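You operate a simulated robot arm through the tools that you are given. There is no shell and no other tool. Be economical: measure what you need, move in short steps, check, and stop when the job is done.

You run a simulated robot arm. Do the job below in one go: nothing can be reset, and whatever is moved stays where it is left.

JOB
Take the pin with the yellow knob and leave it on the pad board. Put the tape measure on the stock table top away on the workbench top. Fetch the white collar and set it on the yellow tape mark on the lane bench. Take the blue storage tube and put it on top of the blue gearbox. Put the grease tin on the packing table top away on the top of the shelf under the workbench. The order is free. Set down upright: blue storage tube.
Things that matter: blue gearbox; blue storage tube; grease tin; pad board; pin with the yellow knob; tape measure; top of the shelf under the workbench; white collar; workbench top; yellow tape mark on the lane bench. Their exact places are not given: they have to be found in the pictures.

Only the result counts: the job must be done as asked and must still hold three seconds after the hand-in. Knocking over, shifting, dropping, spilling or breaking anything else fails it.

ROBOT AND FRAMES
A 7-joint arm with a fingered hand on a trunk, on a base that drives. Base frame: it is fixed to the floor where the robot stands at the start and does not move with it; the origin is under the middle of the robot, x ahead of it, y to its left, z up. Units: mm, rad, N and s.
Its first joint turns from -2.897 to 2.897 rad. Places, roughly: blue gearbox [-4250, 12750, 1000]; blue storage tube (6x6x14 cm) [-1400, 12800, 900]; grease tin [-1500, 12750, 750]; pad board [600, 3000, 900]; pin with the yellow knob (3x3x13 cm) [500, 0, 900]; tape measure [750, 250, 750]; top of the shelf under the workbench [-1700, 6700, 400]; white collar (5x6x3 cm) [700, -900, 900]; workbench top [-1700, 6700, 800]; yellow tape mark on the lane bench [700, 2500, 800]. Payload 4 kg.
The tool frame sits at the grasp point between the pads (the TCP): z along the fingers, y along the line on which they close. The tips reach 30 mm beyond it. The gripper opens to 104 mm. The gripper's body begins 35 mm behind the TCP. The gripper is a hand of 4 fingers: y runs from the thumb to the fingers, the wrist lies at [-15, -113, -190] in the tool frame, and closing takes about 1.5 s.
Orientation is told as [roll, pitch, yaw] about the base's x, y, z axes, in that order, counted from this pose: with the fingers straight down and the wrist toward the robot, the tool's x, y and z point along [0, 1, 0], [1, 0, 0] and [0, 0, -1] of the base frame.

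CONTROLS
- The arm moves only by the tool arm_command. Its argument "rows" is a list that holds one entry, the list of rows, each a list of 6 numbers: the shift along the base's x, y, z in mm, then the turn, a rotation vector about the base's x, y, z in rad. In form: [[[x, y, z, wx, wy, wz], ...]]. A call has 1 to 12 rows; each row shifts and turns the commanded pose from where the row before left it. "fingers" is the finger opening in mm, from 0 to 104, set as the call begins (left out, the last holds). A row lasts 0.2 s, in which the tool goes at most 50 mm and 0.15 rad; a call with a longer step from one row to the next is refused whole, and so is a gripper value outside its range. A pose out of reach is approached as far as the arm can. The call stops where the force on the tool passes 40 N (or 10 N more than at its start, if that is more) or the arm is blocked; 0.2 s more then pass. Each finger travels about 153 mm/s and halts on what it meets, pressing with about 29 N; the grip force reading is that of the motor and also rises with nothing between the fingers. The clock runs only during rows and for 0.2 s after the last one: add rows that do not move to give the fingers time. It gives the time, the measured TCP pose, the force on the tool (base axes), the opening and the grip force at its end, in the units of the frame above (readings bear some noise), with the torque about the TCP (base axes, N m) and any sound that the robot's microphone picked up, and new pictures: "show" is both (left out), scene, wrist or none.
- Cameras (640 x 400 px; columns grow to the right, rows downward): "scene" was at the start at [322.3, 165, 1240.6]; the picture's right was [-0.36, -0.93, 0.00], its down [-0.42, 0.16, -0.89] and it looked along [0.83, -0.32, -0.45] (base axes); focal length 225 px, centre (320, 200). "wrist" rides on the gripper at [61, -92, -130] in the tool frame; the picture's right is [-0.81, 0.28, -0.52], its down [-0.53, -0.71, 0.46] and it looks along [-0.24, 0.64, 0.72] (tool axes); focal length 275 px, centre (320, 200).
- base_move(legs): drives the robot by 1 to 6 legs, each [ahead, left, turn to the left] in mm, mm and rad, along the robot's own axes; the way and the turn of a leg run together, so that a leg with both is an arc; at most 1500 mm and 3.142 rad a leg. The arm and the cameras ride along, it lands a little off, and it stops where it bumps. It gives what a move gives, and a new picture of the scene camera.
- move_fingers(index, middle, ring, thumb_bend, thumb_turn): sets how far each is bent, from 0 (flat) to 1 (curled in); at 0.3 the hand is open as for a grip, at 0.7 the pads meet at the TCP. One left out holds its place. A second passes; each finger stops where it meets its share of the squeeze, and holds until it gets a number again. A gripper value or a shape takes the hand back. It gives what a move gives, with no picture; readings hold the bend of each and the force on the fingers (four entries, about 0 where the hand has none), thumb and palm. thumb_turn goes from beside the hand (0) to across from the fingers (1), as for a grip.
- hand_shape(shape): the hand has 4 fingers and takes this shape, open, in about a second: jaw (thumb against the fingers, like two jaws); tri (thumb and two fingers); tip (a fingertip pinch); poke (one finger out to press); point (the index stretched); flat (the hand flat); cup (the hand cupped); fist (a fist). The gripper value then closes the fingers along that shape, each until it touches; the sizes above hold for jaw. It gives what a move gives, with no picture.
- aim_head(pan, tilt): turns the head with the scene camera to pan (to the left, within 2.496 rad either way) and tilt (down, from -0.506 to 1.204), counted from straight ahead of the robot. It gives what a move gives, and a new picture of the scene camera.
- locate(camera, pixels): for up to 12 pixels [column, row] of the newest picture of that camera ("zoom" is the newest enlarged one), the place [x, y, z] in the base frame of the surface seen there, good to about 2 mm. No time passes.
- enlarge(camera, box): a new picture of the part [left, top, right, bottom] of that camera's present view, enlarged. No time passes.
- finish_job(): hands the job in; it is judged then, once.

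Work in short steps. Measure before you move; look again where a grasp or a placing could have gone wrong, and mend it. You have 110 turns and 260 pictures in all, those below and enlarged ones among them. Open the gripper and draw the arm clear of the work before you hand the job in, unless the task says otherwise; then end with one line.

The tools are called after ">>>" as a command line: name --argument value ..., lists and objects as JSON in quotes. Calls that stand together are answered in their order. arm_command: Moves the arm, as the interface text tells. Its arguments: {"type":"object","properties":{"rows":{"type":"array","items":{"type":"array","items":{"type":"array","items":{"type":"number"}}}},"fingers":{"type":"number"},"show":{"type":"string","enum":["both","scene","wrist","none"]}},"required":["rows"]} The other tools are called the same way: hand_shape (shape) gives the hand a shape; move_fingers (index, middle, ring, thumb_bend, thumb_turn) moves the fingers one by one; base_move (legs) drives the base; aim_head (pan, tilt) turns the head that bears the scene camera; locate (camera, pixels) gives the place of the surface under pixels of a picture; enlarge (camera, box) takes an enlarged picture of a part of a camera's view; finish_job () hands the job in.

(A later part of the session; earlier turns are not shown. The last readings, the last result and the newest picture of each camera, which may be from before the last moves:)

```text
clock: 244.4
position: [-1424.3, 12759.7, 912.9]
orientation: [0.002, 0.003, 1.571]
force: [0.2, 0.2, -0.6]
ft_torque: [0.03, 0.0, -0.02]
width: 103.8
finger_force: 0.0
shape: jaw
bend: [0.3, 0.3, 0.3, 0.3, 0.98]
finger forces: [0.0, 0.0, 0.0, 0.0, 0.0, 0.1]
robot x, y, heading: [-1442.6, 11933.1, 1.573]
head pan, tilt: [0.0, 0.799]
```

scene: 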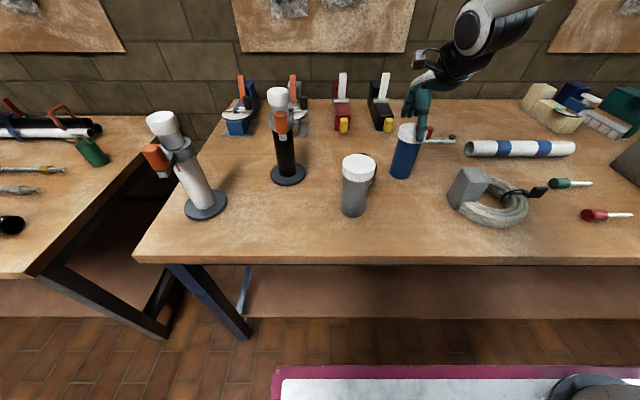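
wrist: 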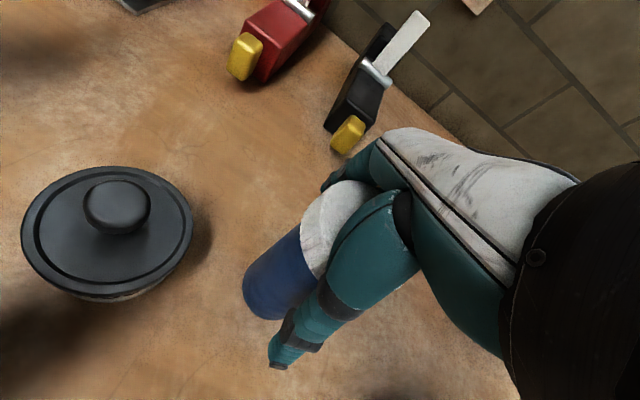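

Tin: centre ≈ (−1537,12730), Ø≈72, lid z 850, knob to z 881. Now I close on the blue tube and lift a little.

>>> arm_command --rows '[[[0, 0, 0, 0, 0, 0], [0, 0, 0, 0, 0, 0], [0, 0, 0, 0, 0, 0], [0, 0, 0, 0, 0, 0], [0, 0, 0, 0, 0, 0], [0, 0, 0, 0, 0, 0], [0, 0, 0, 0, 0, 0]]]' --fingers 0 --show "none"

>>> arm_command --rows '[[[0, 0, 10, 0, 0, 0], [0, 0, 20, 0, 0, 0], [0, 0, 40, 0, 0, 0], [0, 0, 45, 0, 0, 0], [0, 0, 45, 0, 0, 0], [0, 0, 45, 0, 0, 0], [0, 0, 45, 0, 0, 0], [0, 0, 0, 0, 0, 0]]]'

>>> enlarge --camera "scene" --box '[340, 0, 500, 120]'

```text
clock: 246.0
position: [-1425.3, 12759.8, 913.1]
orientation: [0.0, 0.0, 1.571]
force: [-0.6, 0.4, -2.3]
ft_torque: [0.0, -0.04, -0.02]
width: 47.6
finger_force: 28.9
shape: jaw
bend: [0.74, 0.44, 0.47, 0.72, 1.0]
finger forces: [13.3, 8.0, 3.8, 0.0, 26.7, 0.1]
robot x, y, heading: [-1447.3, 11932.9, 1.57]
head pan, tilt: [0.0, 0.799]
```

```text
clock: 247.8
position: [-1423.5, 12759.8, 1162.6]
orientation: [0.0, 0.002, 1.572]
force: [-0.5, 0.3, -0.6]
ft_torque: [0.01, 0.03, -0.03]
width: 47.1
finger_force: 29.0
shape: jaw
bend: [0.74, 0.44, 0.47, 0.72, 1.0]
finger forces: [13.3, 8.0, 3.9, 0.0, 26.8, 0.0]
robot x, y, heading: [-1447.8, 11930.6, 1.573]
head pan, tilt: [0.0, 0.799]
```

scene: 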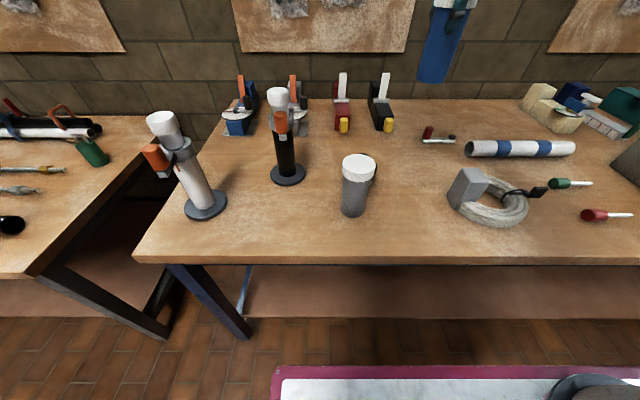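
wrist: 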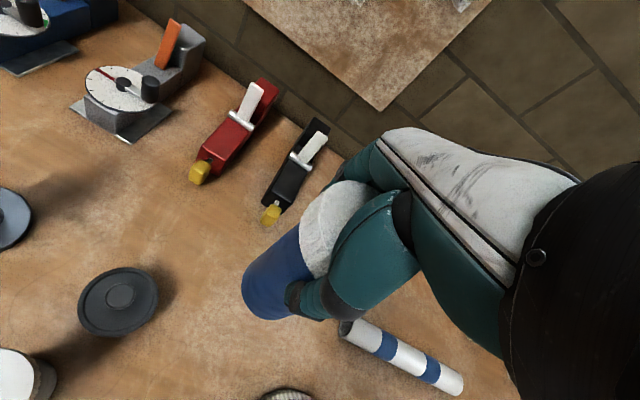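

```text
3.33 times, centred on (420, 60) of scene
```

zoom: 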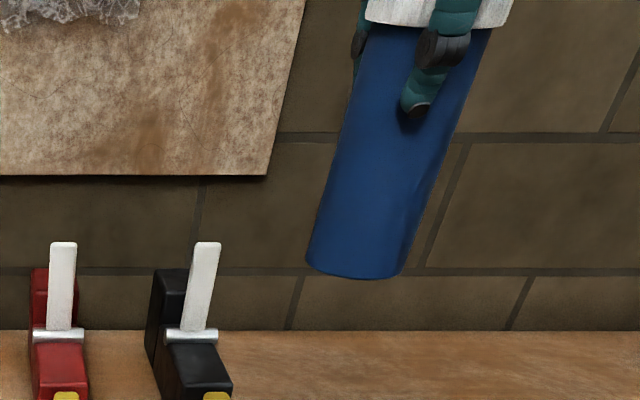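

The tube is held upright. I back off and look left along the route to the gearbox.

>>> base_move --legs '[[-500, 0, 0]]'

>>> aim_head --pan 1.3 --tilt 0.3

>>> locate --camera "scene" --pixels '[[100, 250], [200, 250], [300, 200], [320, 300], [100, 350], [400, 250], [50, 200], [250, 180], [350, 180]]'

```text
clock: 250.7
position: [-1421.4, 12271.2, 1162.7]
orientation: [0.0, 0.0, 1.568]
force: [-0.4, 0.3, -1.8]
ft_torque: [-0.03, 0.01, -0.01]
width: 47.5
finger_force: 28.9
shape: jaw
bend: [0.74, 0.44, 0.47, 0.72, 1.0]
finger forces: [13.4, 8.1, 4.0, 0.0, 26.8, 0.0]
robot x, y, heading: [-1443.9, 11441.5, 1.568]
head pan, tilt: [0.0, 0.799]
```

scene: 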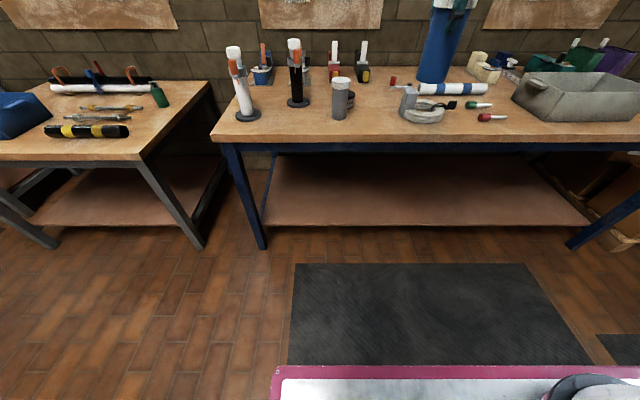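

```text
clock: 252.1
position: [-1420.6, 12270.2, 1163.2]
orientation: [0.0, 0.001, 1.568]
force: [-0.1, -0.2, -2.6]
ft_torque: [0.0, 0.03, -0.02]
width: 47.3
finger_force: 29.2
shape: jaw
bend: [0.74, 0.44, 0.47, 0.72, 1.0]
finger forces: [13.3, 8.1, 3.9, 0.0, 26.7, 0.0]
robot x, y, heading: [-1446.4, 11444.4, 1.568]
head pan, tilt: [1.3, 0.3]
```

scene: 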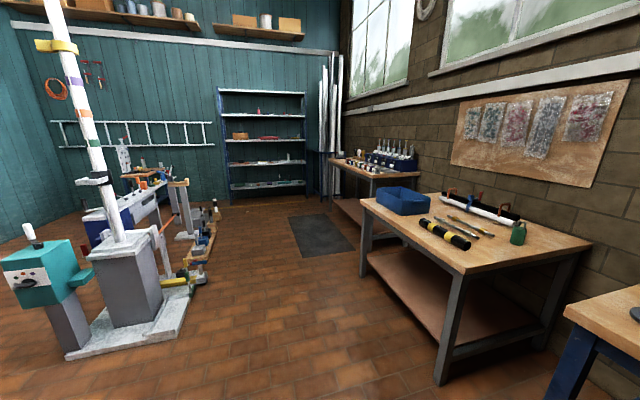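

```text
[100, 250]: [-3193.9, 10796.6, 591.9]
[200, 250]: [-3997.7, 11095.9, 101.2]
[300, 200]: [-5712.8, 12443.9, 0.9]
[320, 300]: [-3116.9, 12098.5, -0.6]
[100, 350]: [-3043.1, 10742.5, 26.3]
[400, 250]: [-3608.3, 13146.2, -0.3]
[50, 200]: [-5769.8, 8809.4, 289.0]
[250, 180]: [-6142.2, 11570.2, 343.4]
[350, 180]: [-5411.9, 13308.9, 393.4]
```

I zoom on the third bench, where a blue box with levers could be the gearbox.

>>> enlarge --camera "scene" --box '[310, 110, 470, 230]'

>>> locate --camera "scene" --pixels '[[395, 162], [375, 158], [413, 160], [398, 145], [405, 195], [440, 382], [365, 265], [465, 270], [370, 172], [340, 160], [435, 160]]'

```text
3.33 times, centred on (390, 170) of scene
```

zoom: 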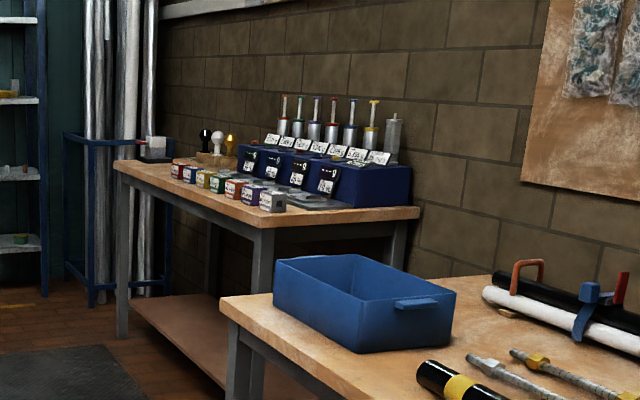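

```text
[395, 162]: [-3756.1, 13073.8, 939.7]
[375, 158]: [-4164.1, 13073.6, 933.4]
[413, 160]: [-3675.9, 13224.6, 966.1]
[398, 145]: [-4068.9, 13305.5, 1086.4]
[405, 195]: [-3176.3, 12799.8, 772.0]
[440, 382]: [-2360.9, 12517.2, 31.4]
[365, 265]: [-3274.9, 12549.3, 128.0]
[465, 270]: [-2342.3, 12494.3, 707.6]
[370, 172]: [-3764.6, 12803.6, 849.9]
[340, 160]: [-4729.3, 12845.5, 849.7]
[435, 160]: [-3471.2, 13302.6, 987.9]
```

The blue unit on the third bench lies at y≈13070+, not quite at the rough place; I drive closer for a better look.

>>> base_move --legs '[[340, 0, 0], [0, 1200, 0], [0, 1200, 0]]'

>>> aim_head --pan 0.3 --tilt 0.4

>>> aim_head --pan 1.5 --tilt 0.4

```text
clock: 265.8
position: [-3854.7, 12576.4, 1161.9]
orientation: [0.001, 0.002, 1.577]
force: [0.1, 0.1, -1.7]
ft_torque: [0.03, 0.04, 0.0]
width: 47.3
finger_force: 28.7
shape: jaw
bend: [0.74, 0.44, 0.47, 0.72, 1.0]
finger forces: [13.3, 8.2, 4.0, 0.0, 26.6, 0.0]
robot x, y, heading: [-3869.3, 11750.4, 1.579]
head pan, tilt: [1.3, 0.3]
```

scene: 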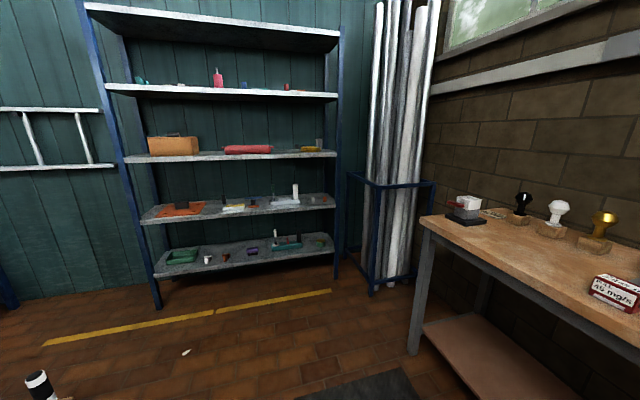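

```text
clock: 267.1
position: [-3854.1, 12576.6, 1161.8]
orientation: [0.0, 0.002, 1.577]
force: [0.3, -0.3, -2.6]
ft_torque: [0.02, 0.02, 0.0]
width: 47.2
finger_force: 29.0
shape: jaw
bend: [0.74, 0.44, 0.47, 0.72, 1.0]
finger forces: [13.4, 8.0, 4.1, 0.1, 26.7, 0.0]
robot x, y, heading: [-3870.0, 11752.5, 1.576]
head pan, tilt: [0.3, 0.4]
```

scene: 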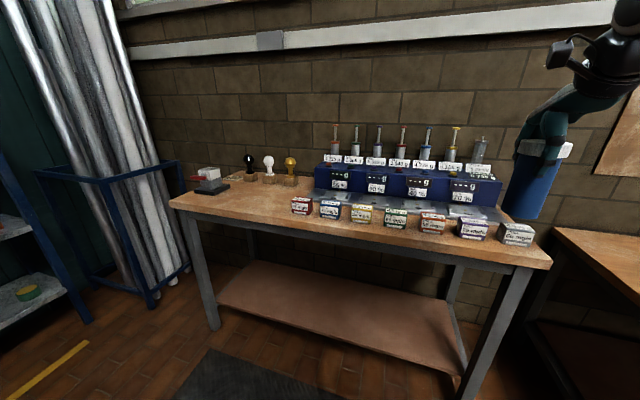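

```text
clock: 268.5
position: [-3853.7, 12577.9, 1163.7]
orientation: [0.001, 0.002, 1.577]
force: [0.6, 0.5, -2.3]
ft_torque: [0.02, 0.04, -0.01]
width: 47.5
finger_force: 29.5
shape: jaw
bend: [0.74, 0.44, 0.47, 0.72, 1.0]
finger forces: [13.3, 8.1, 4.0, 0.0, 26.7, 0.1]
robot x, y, heading: [-3873.0, 11748.4, 1.578]
head pan, tilt: [1.499, 0.4]
```

scene: 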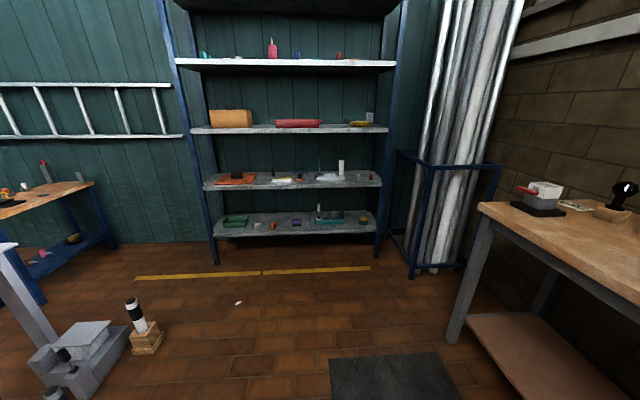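

>>> aim_head --pan 0.2 --tilt 0.45

>>> enlarge --camera "scene" --box '[190, 110, 520, 260]'

>>> locate --camera "zoom" --pixels '[[100, 150], [160, 150], [300, 180], [400, 190], [500, 190], [330, 215], [410, 140], [230, 210], [590, 240], [280, 225], [320, 160]]'

```text
clock: 270.0
position: [-3854.3, 12576.8, 1160.9]
orientation: [-0.001, 0.002, 1.576]
force: [0.0, -0.2, -2.0]
ft_torque: [0.0, 0.02, 0.0]
width: 47.2
finger_force: 28.9
shape: jaw
bend: [0.74, 0.44, 0.47, 0.72, 1.0]
finger forces: [13.3, 8.1, 4.1, 0.1, 26.6, 0.0]
robot x, y, heading: [-3871.8, 11747.7, 1.578]
head pan, tilt: [0.201, 0.45]
```

scene: 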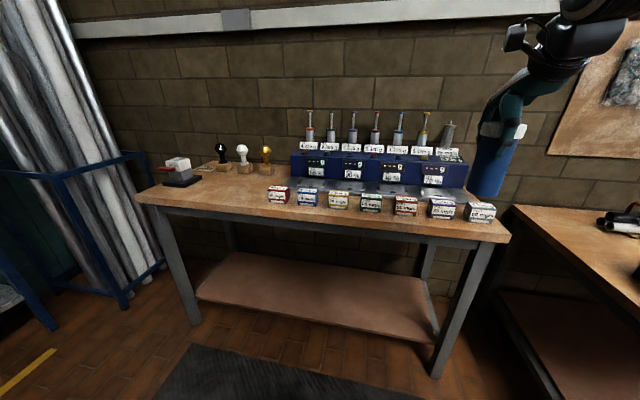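

```text
1.94 times, centred on (355, 185) of scene
```

zoom: 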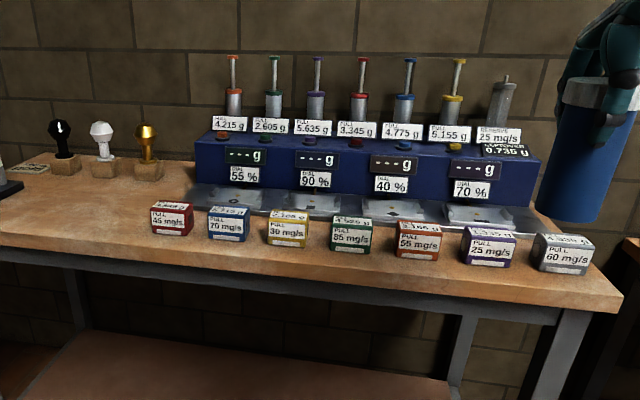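

```text
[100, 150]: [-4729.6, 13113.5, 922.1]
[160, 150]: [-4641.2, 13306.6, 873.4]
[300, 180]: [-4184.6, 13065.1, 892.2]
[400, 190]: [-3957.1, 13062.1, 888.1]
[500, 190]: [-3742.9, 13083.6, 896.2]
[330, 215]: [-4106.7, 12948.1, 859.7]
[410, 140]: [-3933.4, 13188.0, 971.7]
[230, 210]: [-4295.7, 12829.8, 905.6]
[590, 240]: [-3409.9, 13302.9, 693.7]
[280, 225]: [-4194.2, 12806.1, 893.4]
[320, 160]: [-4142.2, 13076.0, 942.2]
```

The small blue box ("70 mg/s") at zoom (230,222) in the coloured row sits at ≈(−4296,12850), matching the rough place. I look at it closely.

>>> enlarge --camera "scene" --box '[262, 175, 362, 220]'

>>> locate --camera "zoom" --pixels '[[290, 110], [320, 115], [350, 112], [300, 95], [345, 95], [325, 100], [320, 140], [320, 175], [285, 150], [360, 150], [180, 110], [450, 120]]'

```text
6.40 times, centred on (312, 198) of scene
```

zoom: 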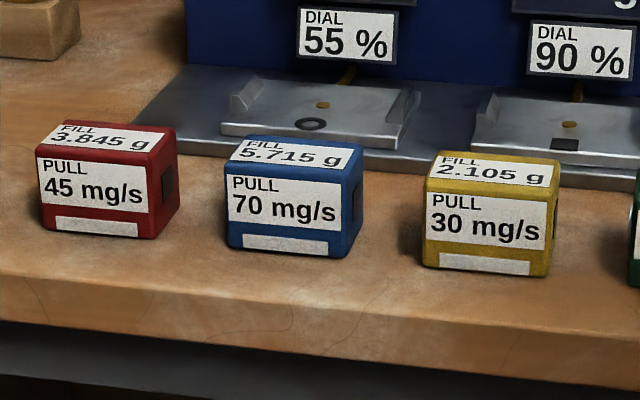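

```text
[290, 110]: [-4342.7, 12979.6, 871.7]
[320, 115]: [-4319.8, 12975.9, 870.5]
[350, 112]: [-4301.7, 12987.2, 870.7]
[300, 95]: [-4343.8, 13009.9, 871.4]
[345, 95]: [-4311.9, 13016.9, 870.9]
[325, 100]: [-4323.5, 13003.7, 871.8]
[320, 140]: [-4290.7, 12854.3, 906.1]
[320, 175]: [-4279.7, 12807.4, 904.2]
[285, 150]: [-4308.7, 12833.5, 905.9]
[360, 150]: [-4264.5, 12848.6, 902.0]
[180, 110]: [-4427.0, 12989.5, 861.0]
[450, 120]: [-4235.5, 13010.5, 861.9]
```

The blue box has a flat top at z≈906, about 65×58 mm. I drive so that the tube hangs near above it and re-measure from nearby.

>>> base_move --legs '[[0, 430, -0.007], [230, 0, 0]]'

>>> aim_head --pan -0.1 --tilt 0.75

>>> enlarge --camera "scene" --box '[270, 60, 430, 160]'

```text
clock: 273.9
position: [-4270.9, 12806.3, 1162.2]
orientation: [0.001, 0.004, 1.563]
force: [-0.3, -1.1, -2.2]
ft_torque: [-0.02, 0.01, 0.0]
width: 47.2
finger_force: 29.2
shape: jaw
bend: [0.74, 0.44, 0.47, 0.72, 1.0]
finger forces: [13.4, 8.1, 4.2, 0.0, 26.7, 0.1]
robot x, y, heading: [-4297.9, 11980.2, 1.567]
head pan, tilt: [0.201, 0.45]
```

scene: 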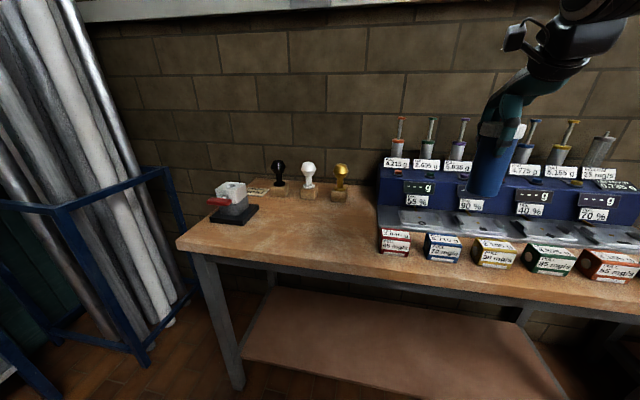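

```text
clock: 274.7
position: [-4271.3, 12805.7, 1162.0]
orientation: [-0.001, 0.004, 1.562]
force: [1.2, -0.5, -2.7]
ft_torque: [0.01, 0.06, 0.05]
width: 47.4
finger_force: 28.9
shape: jaw
bend: [0.74, 0.44, 0.47, 0.72, 1.0]
finger forces: [13.5, 8.0, 4.1, 0.1, 26.7, 0.0]
robot x, y, heading: [-4302.3, 11980.2, 1.56]
head pan, tilt: [-0.099, 0.75]
```

scene: 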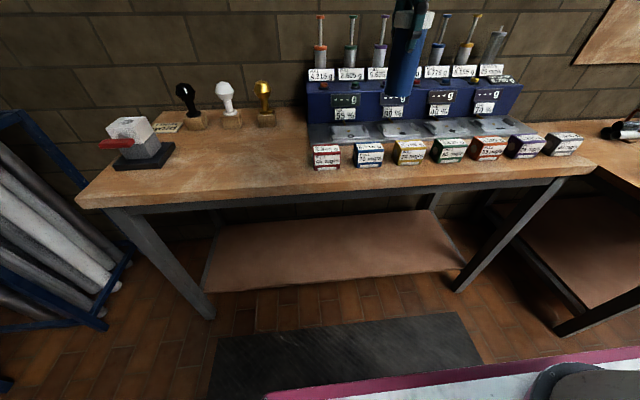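

```text
4.00 times, centred on (350, 110) of scene
```

zoom: 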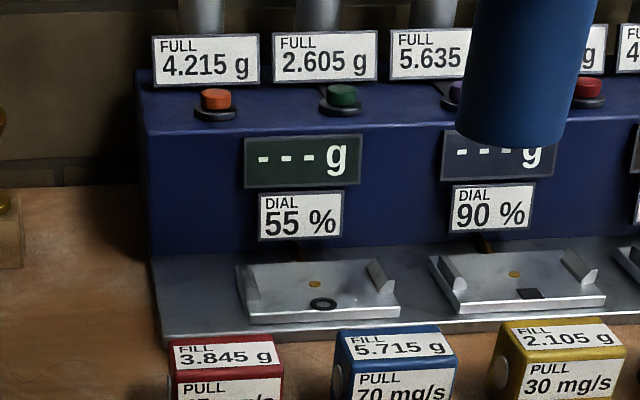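

>>> enlarge --camera "scene" --box '[330, 130, 410, 180]'

>>> locate --camera "zoom" --pixels '[[205, 110], [320, 72], [412, 108], [400, 75], [215, 75], [225, 130], [310, 95], [310, 115], [400, 135], [235, 72], [310, 125], [395, 112]]'

```text
8.00 times, centred on (370, 155) of scene
```

zoom: 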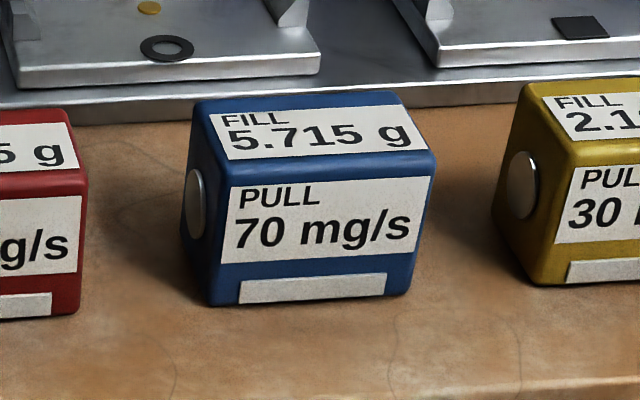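

```text
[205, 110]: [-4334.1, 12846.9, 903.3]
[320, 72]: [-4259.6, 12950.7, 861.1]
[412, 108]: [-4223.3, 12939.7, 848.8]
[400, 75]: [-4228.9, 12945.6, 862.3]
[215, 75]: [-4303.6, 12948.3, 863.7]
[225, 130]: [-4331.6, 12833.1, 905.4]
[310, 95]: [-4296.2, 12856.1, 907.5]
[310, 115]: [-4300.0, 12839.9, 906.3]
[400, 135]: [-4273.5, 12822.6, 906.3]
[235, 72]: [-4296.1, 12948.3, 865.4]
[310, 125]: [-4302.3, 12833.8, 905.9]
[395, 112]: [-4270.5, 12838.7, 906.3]
```

>>> locate --camera "zoom" --pixels '[[230, 178], [428, 155], [400, 97], [212, 102], [215, 165], [425, 145], [310, 168], [300, 99]]'

>>> enlarge --camera "wrist" --box '[160, 140, 400, 340]'

>>> locate --camera "zoom" --pixels '[[310, 200], [250, 270], [270, 330], [200, 330], [300, 300], [215, 300], [170, 240]]'

```text
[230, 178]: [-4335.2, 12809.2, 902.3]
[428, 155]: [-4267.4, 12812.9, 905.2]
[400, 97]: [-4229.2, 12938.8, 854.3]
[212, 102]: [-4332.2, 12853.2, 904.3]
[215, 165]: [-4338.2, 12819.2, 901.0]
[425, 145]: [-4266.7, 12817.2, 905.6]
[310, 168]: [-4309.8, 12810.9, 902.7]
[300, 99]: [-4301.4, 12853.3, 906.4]
```

```text
2.00 times, centred on (280, 240) of wrist
```

zoom: 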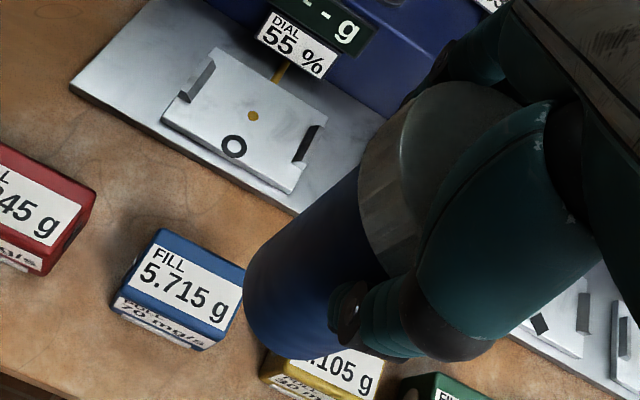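

```text
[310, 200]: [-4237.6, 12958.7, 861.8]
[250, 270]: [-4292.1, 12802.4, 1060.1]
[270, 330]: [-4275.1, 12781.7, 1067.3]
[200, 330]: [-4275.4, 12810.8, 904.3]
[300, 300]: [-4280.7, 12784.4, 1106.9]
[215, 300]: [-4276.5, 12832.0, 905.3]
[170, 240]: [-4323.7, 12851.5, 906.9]
```

Box top: x −4337..−4266, y 12808–12857, centre (−4302,12833), z 906. The tube's axis is ≈5 mm in +x from the TCP. I shift accordingly and lower to just above.

>>> arm_command --rows '[[[-18, 13.5, 0, 0, 0, 0], [-18, 13.5, 0, 0, 0, 0], [0, 0, -40, 0, 0, 0], [0, 0, -40, 0, 0, 0], [0, 0, -30, 0, 0, 0], [0, 0, -15, 0, 0, 0], [0, 0, -5, 0, 0, 0], [0, 0, 0, 0, 0, 0]]]'

>>> enlarge --camera "scene" --box '[320, 60, 440, 180]'

>>> enlarge --camera "wrist" --box '[200, 180, 360, 340]'

```text
clock: 276.5
position: [-4308.2, 12832.8, 1031.8]
orientation: [0.001, 0.003, 1.562]
force: [-0.5, -0.1, -2.1]
ft_torque: [-0.01, 0.03, 0.03]
width: 47.2
finger_force: 29.3
shape: jaw
bend: [0.74, 0.44, 0.47, 0.72, 1.0]
finger forces: [13.6, 8.1, 4.1, 0.0, 26.7, 0.0]
robot x, y, heading: [-4300.8, 11979.5, 1.561]
head pan, tilt: [-0.099, 0.75]
```

scene: 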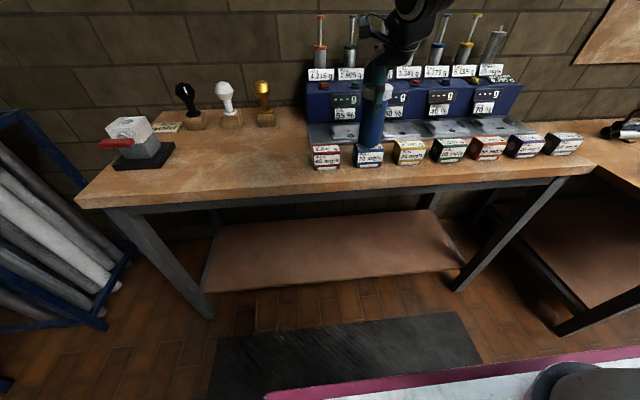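
wrist: 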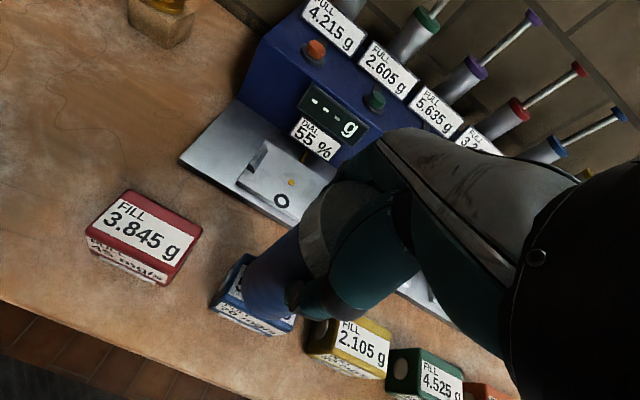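

```text
3.33 times, centred on (380, 120) of scene
```

zoom: 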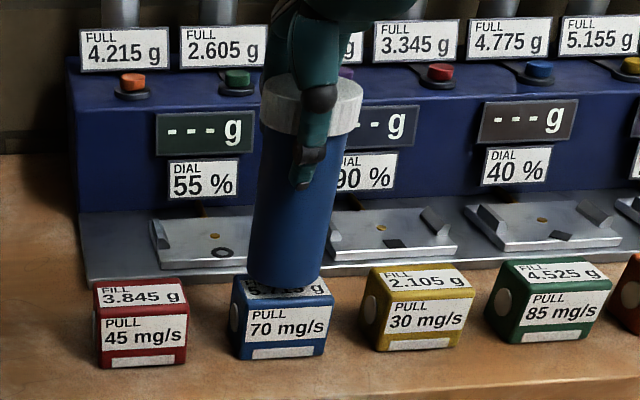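

```text
2.50 times, centred on (280, 260) of wrist
```

zoom: 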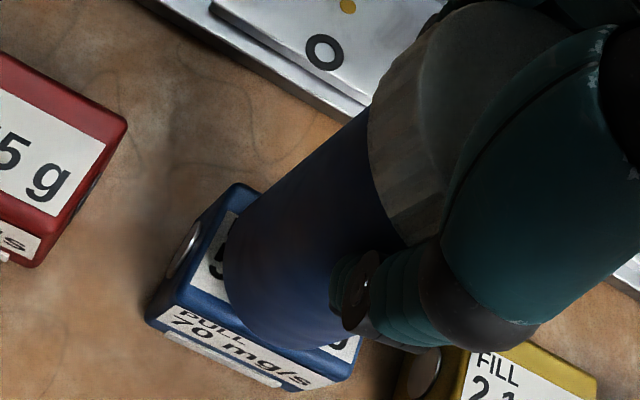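

I measure the tube's lower end relative to the box top.

>>> locate --camera "zoom" --pixels '[[232, 270], [250, 310], [300, 335], [270, 250], [240, 195], [345, 350], [200, 300], [330, 340]]'

>>> enlarge --camera "scene" --box '[340, 100, 400, 170]'

>>> locate --camera "zoom" --pixels '[[300, 255], [245, 240], [352, 245], [300, 150], [290, 60], [255, 150], [360, 150]]'

```text
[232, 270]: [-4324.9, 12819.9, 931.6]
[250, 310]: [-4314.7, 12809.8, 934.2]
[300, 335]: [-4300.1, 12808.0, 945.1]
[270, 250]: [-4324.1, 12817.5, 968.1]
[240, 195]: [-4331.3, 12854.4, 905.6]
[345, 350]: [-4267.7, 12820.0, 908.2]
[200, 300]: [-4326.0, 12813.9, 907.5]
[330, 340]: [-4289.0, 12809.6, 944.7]
```

```text
5.71 times, centred on (370, 135) of scene
```

zoom: 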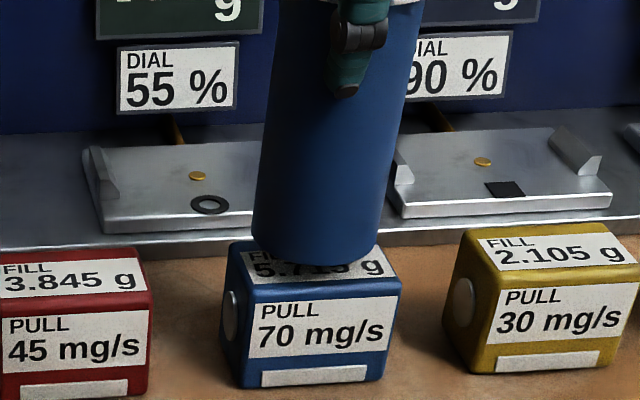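

```text
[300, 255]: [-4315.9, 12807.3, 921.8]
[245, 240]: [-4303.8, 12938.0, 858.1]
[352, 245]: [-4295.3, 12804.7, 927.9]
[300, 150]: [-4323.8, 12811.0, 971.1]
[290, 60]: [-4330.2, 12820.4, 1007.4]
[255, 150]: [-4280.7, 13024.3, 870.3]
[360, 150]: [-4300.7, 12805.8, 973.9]
```

Tube axis ≈ (−4302,12832): centred on the box. I lower in small steps to contact.

>>> arm_command --rows '[[[0, 1, -4, 0, 0, 0], [0, 0, -3, 0, 0, 0], [0, 0, -2, 0, 0, 0], [0, 0, 0, 0, 0, 0]]]' --show "none"

>>> arm_command --rows '[[[0, 0, -1, 0, 0, 0], [0, 0, -1, 0, 0, 0], [0, 0, 0, 0, 0, 0]]]' --show "none"

```text
clock: 277.5
position: [-4307.5, 12833.8, 1022.4]
orientation: [-0.001, 0.003, 1.564]
force: [1.0, -0.1, -1.6]
ft_torque: [0.04, 0.0, 0.0]
width: 47.0
finger_force: 28.2
shape: jaw
bend: [0.74, 0.44, 0.47, 0.72, 1.0]
finger forces: [13.6, 8.2, 4.1, 0.0, 26.7, 0.1]
robot x, y, heading: [-4298.4, 11979.5, 1.567]
head pan, tilt: [-0.099, 0.75]
```

```text
clock: 278.3
position: [-4306.6, 12835.7, 1021.7]
orientation: [-0.001, 0.004, 1.56]
force: [-0.1, 0.6, -1.0]
ft_torque: [0.0, -0.01, 0.0]
width: 46.9
finger_force: 29.1
shape: jaw
bend: [0.74, 0.44, 0.47, 0.72, 1.0]
finger forces: [13.5, 8.1, 4.1, 0.1, 26.6, 0.0]
robot x, y, heading: [-4297.1, 11976.9, 1.563]
head pan, tilt: [-0.099, 0.75]
```

>>> arm_command --rows '[[[0, -1, -1, 0, 0, 0], [0, 0, -1, 0, 0, 0], [0, 0, 0, 0, 0, 0]]]' --show "none"

>>> enlarge --camera "scene" --box '[340, 100, 400, 170]'

```text
clock: 279.1
position: [-4308.0, 12832.9, 1018.6]
orientation: [0.0, 0.005, 1.561]
force: [0.2, -0.7, -1.9]
ft_torque: [0.0, -0.01, -0.02]
width: 47.3
finger_force: 28.7
shape: jaw
bend: [0.74, 0.44, 0.47, 0.72, 1.0]
finger forces: [13.4, 8.1, 4.1, 0.0, 26.7, 0.1]
robot x, y, heading: [-4298.0, 11979.7, 1.563]
head pan, tilt: [-0.099, 0.75]
```

```text
5.71 times, centred on (370, 135) of scene
```

zoom: 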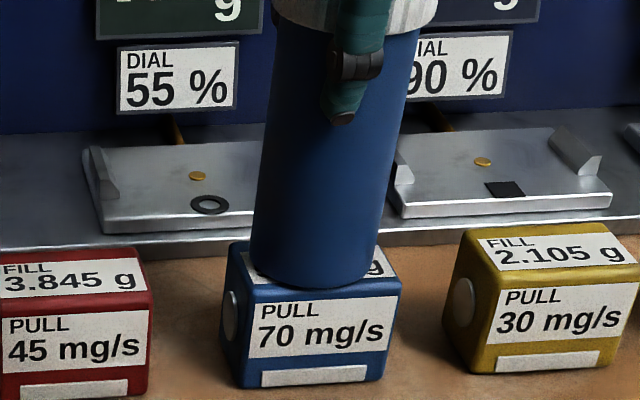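

Almost touching. I continue 1 mm at a time.

>>> arm_command --rows '[[[0, 0, -1, 0, 0, 0], [0, 0, -1, 0, 0, 0], [0, 0, 0, 0, 0, 0]]]' --show "none"

```text
clock: 279.9
position: [-4307.2, 12834.0, 1018.2]
orientation: [0.001, 0.001, 1.563]
force: [-0.9, -0.2, 1.9]
ft_torque: [0.01, 0.01, -0.01]
width: 47.3
finger_force: 28.3
shape: jaw
bend: [0.74, 0.44, 0.47, 0.72, 1.0]
finger forces: [14.0, 8.4, 4.1, 0.1, 26.9, 0.1]
robot x, y, heading: [-4299.5, 11978.2, 1.567]
head pan, tilt: [-0.099, 0.75]
```

Contact has begun (force up by ~4 N). One more small step, then release gradually.

>>> arm_command --rows '[[[0, 0, -0.7, 0, 0, 0], [0, 0, 0, 0, 0, 0]]]' --show "none"

>>> arm_command --rows '[[[0, 0, 0, 0, 0, 0], [0, 0, 0, 0, 0, 0]]]' --fingers 56 --show "none"

>>> arm_command --rows '[[[0, 0, 0, 0, 0, 0], [0, 0, 0, 0, 0, 0], [0, 0, 0, 0, 0, 0], [0, 0, 0, 0, 0, 0]]]' --fingers 104

>>> enlarge --camera "scene" --box '[320, 60, 440, 180]'

```text
clock: 280.5
position: [-4308.6, 12833.1, 1016.7]
orientation: [0.0, 0.001, 1.562]
force: [-0.9, 0.4, 10.9]
ft_torque: [-0.03, -0.04, 0.02]
width: 47.3
finger_force: 29.0
shape: jaw
bend: [0.74, 0.44, 0.47, 0.72, 1.0]
finger forces: [14.8, 8.9, 4.5, 0.0, 28.0, 0.1]
robot x, y, heading: [-4300.1, 11978.7, 1.564]
head pan, tilt: [-0.099, 0.75]
```

```text
clock: 281.1
position: [-4308.1, 12832.2, 1015.5]
orientation: [-0.001, 0.005, 1.564]
force: [-0.3, -0.4, -0.3]
ft_torque: [0.03, -0.01, 0.0]
width: 56.0
finger_force: 0.0
shape: jaw
bend: [0.74, 0.43, 0.4, 0.68, 1.0]
finger forces: [0.1, 0.4, 0.1, 0.0, 0.1, 0.1]
robot x, y, heading: [-4299.6, 11979.2, 1.563]
head pan, tilt: [-0.099, 0.75]
```

```text
clock: 282.1
position: [-4307.6, 12832.7, 1017.1]
orientation: [0.0, 0.002, 1.562]
force: [0.1, 0.9, 0.4]
ft_torque: [-0.02, -0.01, -0.01]
width: 103.7
finger_force: 0.1
shape: jaw
bend: [0.3, 0.3, 0.3, 0.3, 0.98]
finger forces: [0.0, 0.0, 0.0, 0.1, 0.0, 0.1]
robot x, y, heading: [-4299.8, 11979.9, 1.561]
head pan, tilt: [-0.099, 0.75]
```

scene: 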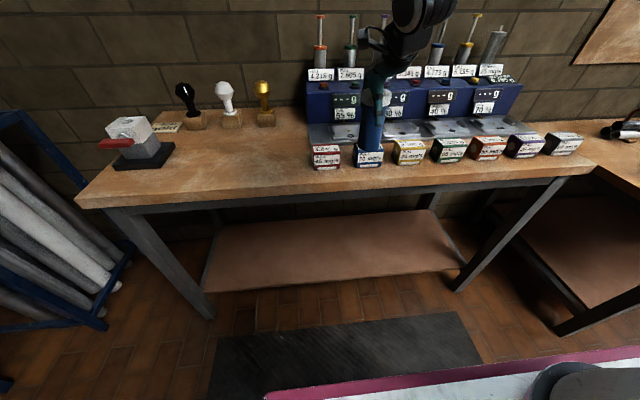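
wrist: 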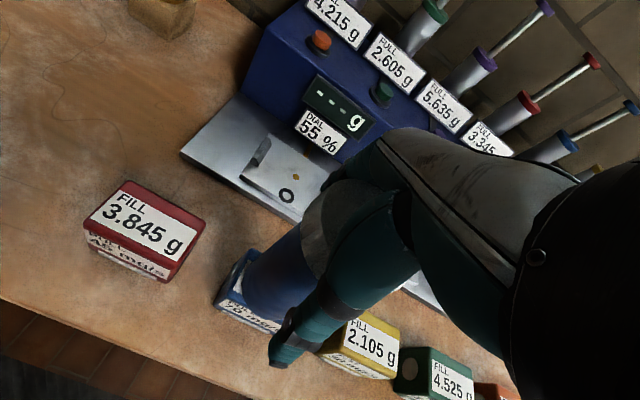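

```text
3.33 times, centred on (380, 120) of scene
```

zoom: 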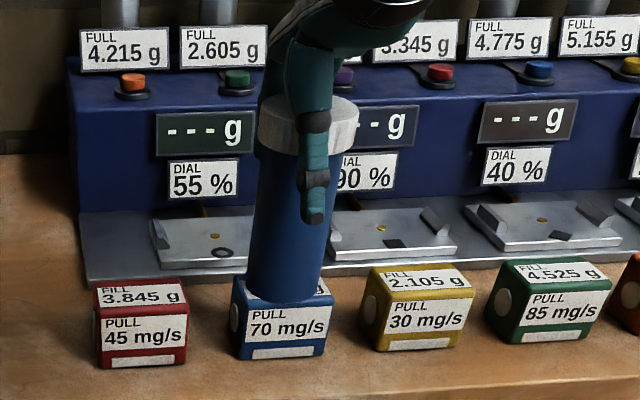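

The tube stands on the blue box. I raise the hand, confirm, and drive back to the grease tin on the packing table.

>>> arm_command --rows '[[[0, 0, 20, 0, 0, 0], [0, 0, 40, 0, 0, 0], [0, 0, 50, 0, 0, 0], [0, 0, 50, 0, 0, 0], [0, -10, 0, 0, 0, 0]]]' --show "scene"

>>> base_move --legs '[[-230, 0, 0.005], [0, -1400, 0], [0, -1400, 0], [160, 0, 0]]'

>>> aim_head --pan -0.05 --tilt 0.85

```text
clock: 283.3
position: [-4307.6, 12822.2, 1175.7]
orientation: [-0.002, 0.004, 1.562]
force: [-0.1, 0.1, -0.1]
ft_torque: [0.02, 0.0, 0.0]
width: 104.2
finger_force: 0.2
shape: jaw
bend: [0.3, 0.3, 0.3, 0.3, 0.98]
finger forces: [0.0, 0.0, 0.0, 0.1, 0.1, 0.1]
robot x, y, heading: [-4299.8, 11980.0, 1.564]
head pan, tilt: [-0.099, 0.75]
```

scene: 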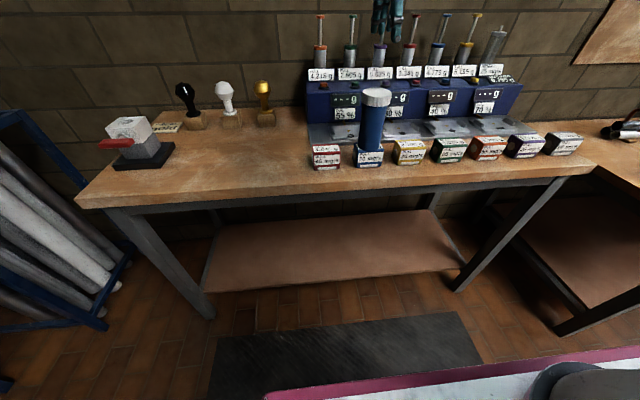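

```text
clock: 299.4
position: [-1498.0, 12744.2, 1175.3]
orientation: [0.0, 0.004, 1.583]
force: [1.0, -0.3, 0.4]
ft_torque: [0.03, 0.04, 0.02]
width: 104.1
finger_force: 0.0
shape: jaw
bend: [0.3, 0.3, 0.3, 0.3, 0.98]
finger forces: [0.0, 0.0, 0.1, 0.0, 0.0, 0.0]
robot x, y, heading: [-1471.9, 11897.3, 1.581]
head pan, tilt: [-0.099, 0.75]
```

scene: 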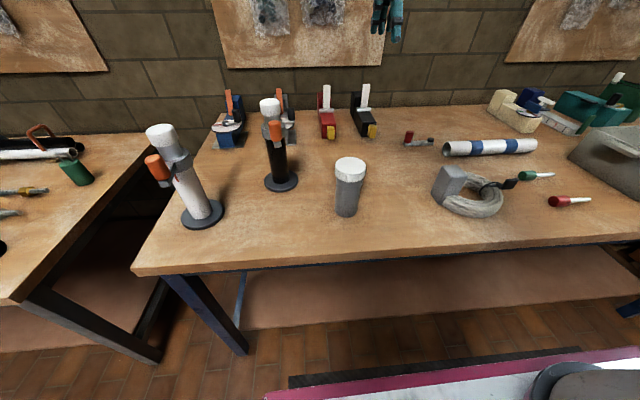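

```text
clock: 300.0
position: [-1497.5, 12744.0, 1175.8]
orientation: [0.0, 0.004, 1.583]
force: [-0.7, -0.1, 0.6]
ft_torque: [0.03, 0.0, -0.01]
width: 103.6
finger_force: 0.0
shape: jaw
bend: [0.3, 0.3, 0.3, 0.3, 0.98]
finger forces: [0.0, 0.0, 0.0, 0.1, 0.0, 0.1]
robot x, y, heading: [-1470.8, 11897.2, 1.584]
head pan, tilt: [-0.051, 0.85]
```

scene: 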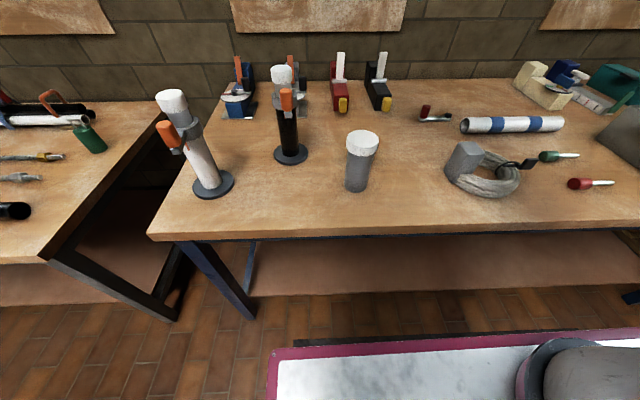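

The tin is hidden behind the grey tube from the head. I turn the hand 0.9 rad so thumb and wrist avoid the grey tube, move over the tin's measured place and look with the wrist camera.

>>> arm_command --rows '[[[-10, -4, 0, 0, 0, 0.15], [-10, -4, 0, 0, 0, 0.15], [-10, -4, 0, 0, 0, 0.15], [-9, -2, 0, 0, 0, 0.15], [0, 0, 0, 0, 0, 0.15], [0, 0, 0, 0, 0, 0.15], [0, 0, -45, 0, 0, 0], [0, 0, -45, 0, 0, 0], [0, 0, -45, 0, 0, 0], [0, 0, -40, 0, 0, 0], [0, 0, 0, 0, 0, 0]]]' --show "both"

>>> locate --camera "scene" --pixels '[[362, 137], [362, 170], [360, 190]]'

```text
clock: 302.4
position: [-1535.1, 12728.3, 1001.3]
orientation: [-0.003, 0.001, 2.481]
force: [0.1, -0.1, 0.6]
ft_torque: [0.01, 0.01, -0.02]
width: 103.7
finger_force: 0.0
shape: jaw
bend: [0.3, 0.3, 0.3, 0.3, 0.98]
finger forces: [0.1, 0.0, 0.0, 0.1, 0.0, 0.0]
robot x, y, heading: [-1474.4, 11900.3, 1.579]
head pan, tilt: [-0.051, 0.85]
```

scene: 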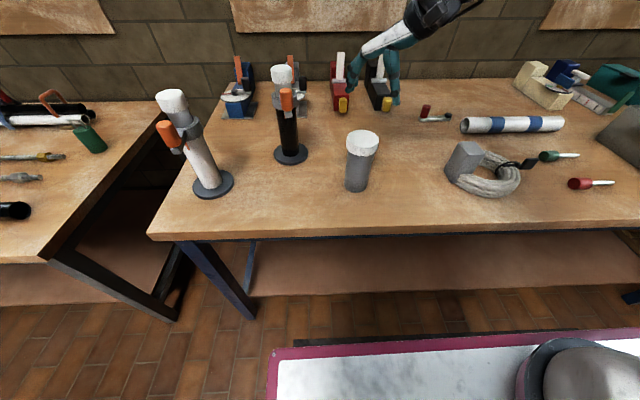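
wrist: 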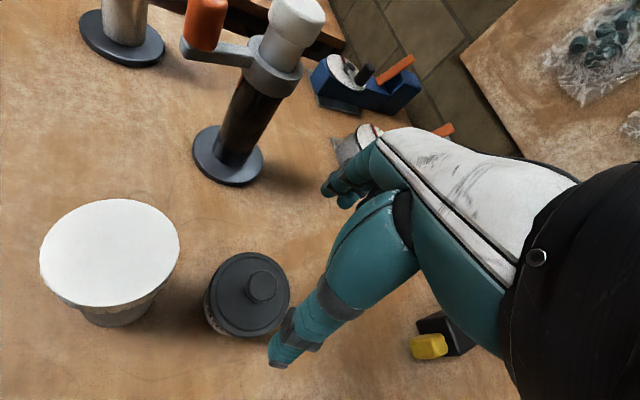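

```text
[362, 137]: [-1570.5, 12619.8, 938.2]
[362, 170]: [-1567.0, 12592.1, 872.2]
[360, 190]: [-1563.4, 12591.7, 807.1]
```

The tin is at wrist (248,295) with the grey tube well to the left. I measure its lid and knob precisely.

>>> enlarge --camera "wrist" --box '[180, 230, 310, 350]'

>>> locate --camera "wrist" --pixels '[[213, 297], [286, 290], [250, 257], [245, 332], [262, 285], [275, 268], [225, 320], [212, 325], [264, 275]]'

```text
3.33 times, centred on (245, 290) of wrist
```

zoom: 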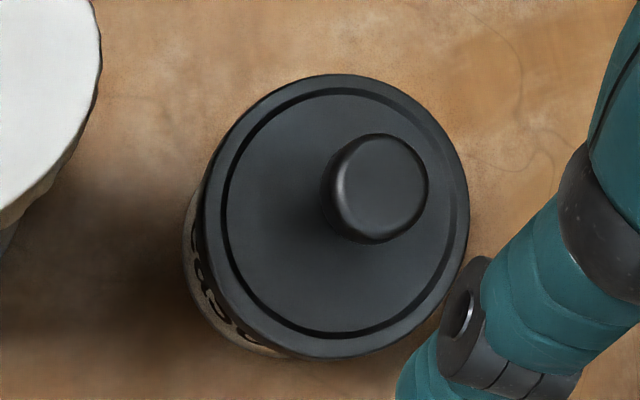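

```text
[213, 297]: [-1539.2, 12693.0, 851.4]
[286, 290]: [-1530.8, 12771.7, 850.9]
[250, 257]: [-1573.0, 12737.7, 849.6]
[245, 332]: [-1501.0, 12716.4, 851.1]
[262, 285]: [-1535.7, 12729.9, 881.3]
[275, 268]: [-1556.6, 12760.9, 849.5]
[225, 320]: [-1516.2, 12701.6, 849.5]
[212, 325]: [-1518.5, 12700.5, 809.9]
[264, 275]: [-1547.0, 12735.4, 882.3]
```

Lid centre (−1537,12732), Ø≈78, knob top 882. I open a bit wider and descend to z≈851 so the palm clears the knob.

>>> move_fingers --index 0.22 --middle 0.22 --ring 0.22 --thumb_bend 0.27

>>> arm_command --rows '[[[-2, 4, -40, 0, 0, 0], [0, 0, -40, 0, 0, 0], [0, 0, -30, 0, 0, 0], [0, 0, -20, 0, 0, 0], [0, 0, -15, 0, 0, 0], [0, 0, -5, 0, 0, 0], [0, 0, 0, 0, 0, 0]]]' --show "both"

```text
clock: 303.4
position: [-1535.3, 12728.7, 1000.8]
orientation: [-0.001, 0.001, 2.481]
force: [0.3, -0.1, 0.3]
ft_torque: [-0.02, -0.02, 0.01]
width: 116.9
finger_force: 0.1
shape: fingers
bend: [0.22, 0.22, 0.22, 0.27, 0.98]
finger forces: [0.1, 0.0, 0.0, 0.1, 0.2, 0.1]
robot x, y, heading: [-1472.7, 11897.2, 1.583]
head pan, tilt: [-0.051, 0.85]
```

```text
clock: 305.0
position: [-1537.8, 12733.3, 849.7]
orientation: [0.001, 0.002, 2.484]
force: [0.9, 0.0, 0.5]
ft_torque: [0.01, -0.01, 0.0]
width: 117.0
finger_force: 0.0
shape: fingers
bend: [0.22, 0.22, 0.22, 0.27, 0.98]
finger forces: [0.1, 0.0, 0.0, 0.1, 0.0, 0.0]
robot x, y, heading: [-1473.1, 11901.7, 1.585]
head pan, tilt: [-0.051, 0.85]
```

scene: 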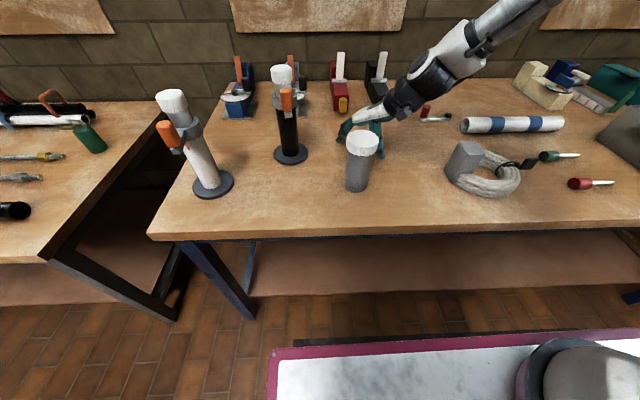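
wrist: 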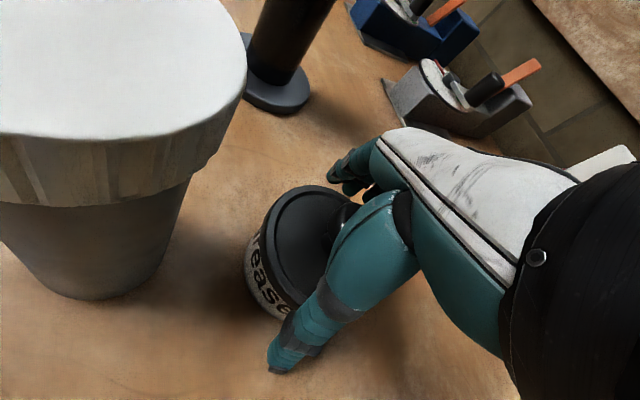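

The hand surrounds the "Grease" tin without touching. I close and lift gently.

>>> arm_command --rows '[[[0, 0, -2, 0, 0, 0], [0, 0, 0, 0, 0, 0], [0, 0, 0, 0, 0, 0], [0, 0, 0, 0, 0, 0], [0, 0, 0, 0, 0, 0], [0, 0, 0, 0, 0, 0], [0, 0, 0, 0, 0, 0], [0, 0, 0, 0, 0, 0]]]' --fingers 0 --show "wrist"

>>> arm_command --rows '[[[0, 0, 5, 0, 0, 0], [0, 0, 15, 0, 0, 0], [0, 0, 30, 0, 0, 0], [0, 0, 45, 0, 0, 0], [0, 0, 45, 0, 0, 0], [0, 0, 45, 0, 0, 0], [0, 0, 45, 0, 0, 0], [0, 0, 45, 0, 0, 0], [0, 0, 0, 0, 0, 0]]]' --show "both"

```text
clock: 306.8
position: [-1536.9, 12733.1, 849.3]
orientation: [-0.001, 0.002, 2.484]
force: [-0.1, 0.3, 7.5]
ft_torque: [0.27, 0.28, 0.0]
width: 72.0
finger_force: 29.3
shape: jaw
bend: [0.27, 0.4, 0.44, 0.47, 0.98]
finger forces: [23.7, 11.8, 3.4, 0.0, 39.5, 0.0]
robot x, y, heading: [-1475.2, 11896.9, 1.583]
head pan, tilt: [-0.051, 0.85]
```

wrist: 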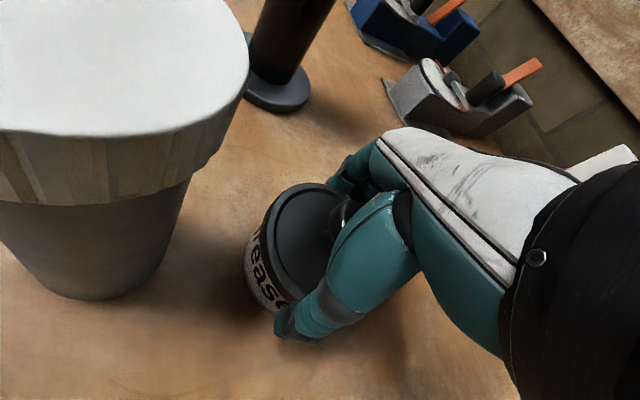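

```text
clock: 308.8
position: [-1539.2, 12734.4, 1125.3]
orientation: [0.0, 0.002, 2.483]
force: [-0.8, -0.5, -2.1]
ft_torque: [0.03, -0.04, 0.02]
width: 71.8
finger_force: 29.1
shape: jaw
bend: [0.27, 0.41, 0.44, 0.48, 0.98]
finger forces: [23.7, 11.6, 3.7, 0.0, 39.2, 0.1]
robot x, y, heading: [-1470.7, 11899.4, 1.586]
head pan, tilt: [-0.051, 0.85]
```

scene: 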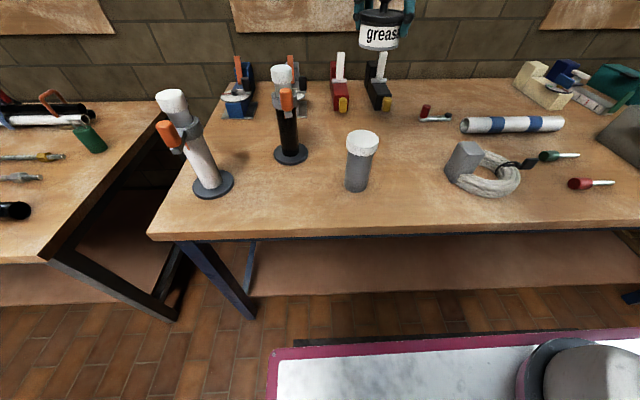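
wrist: 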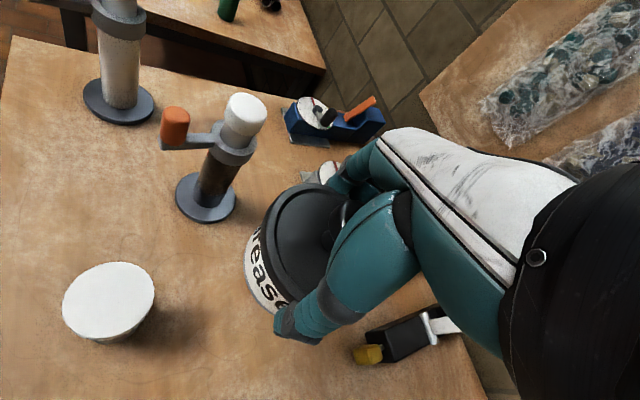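

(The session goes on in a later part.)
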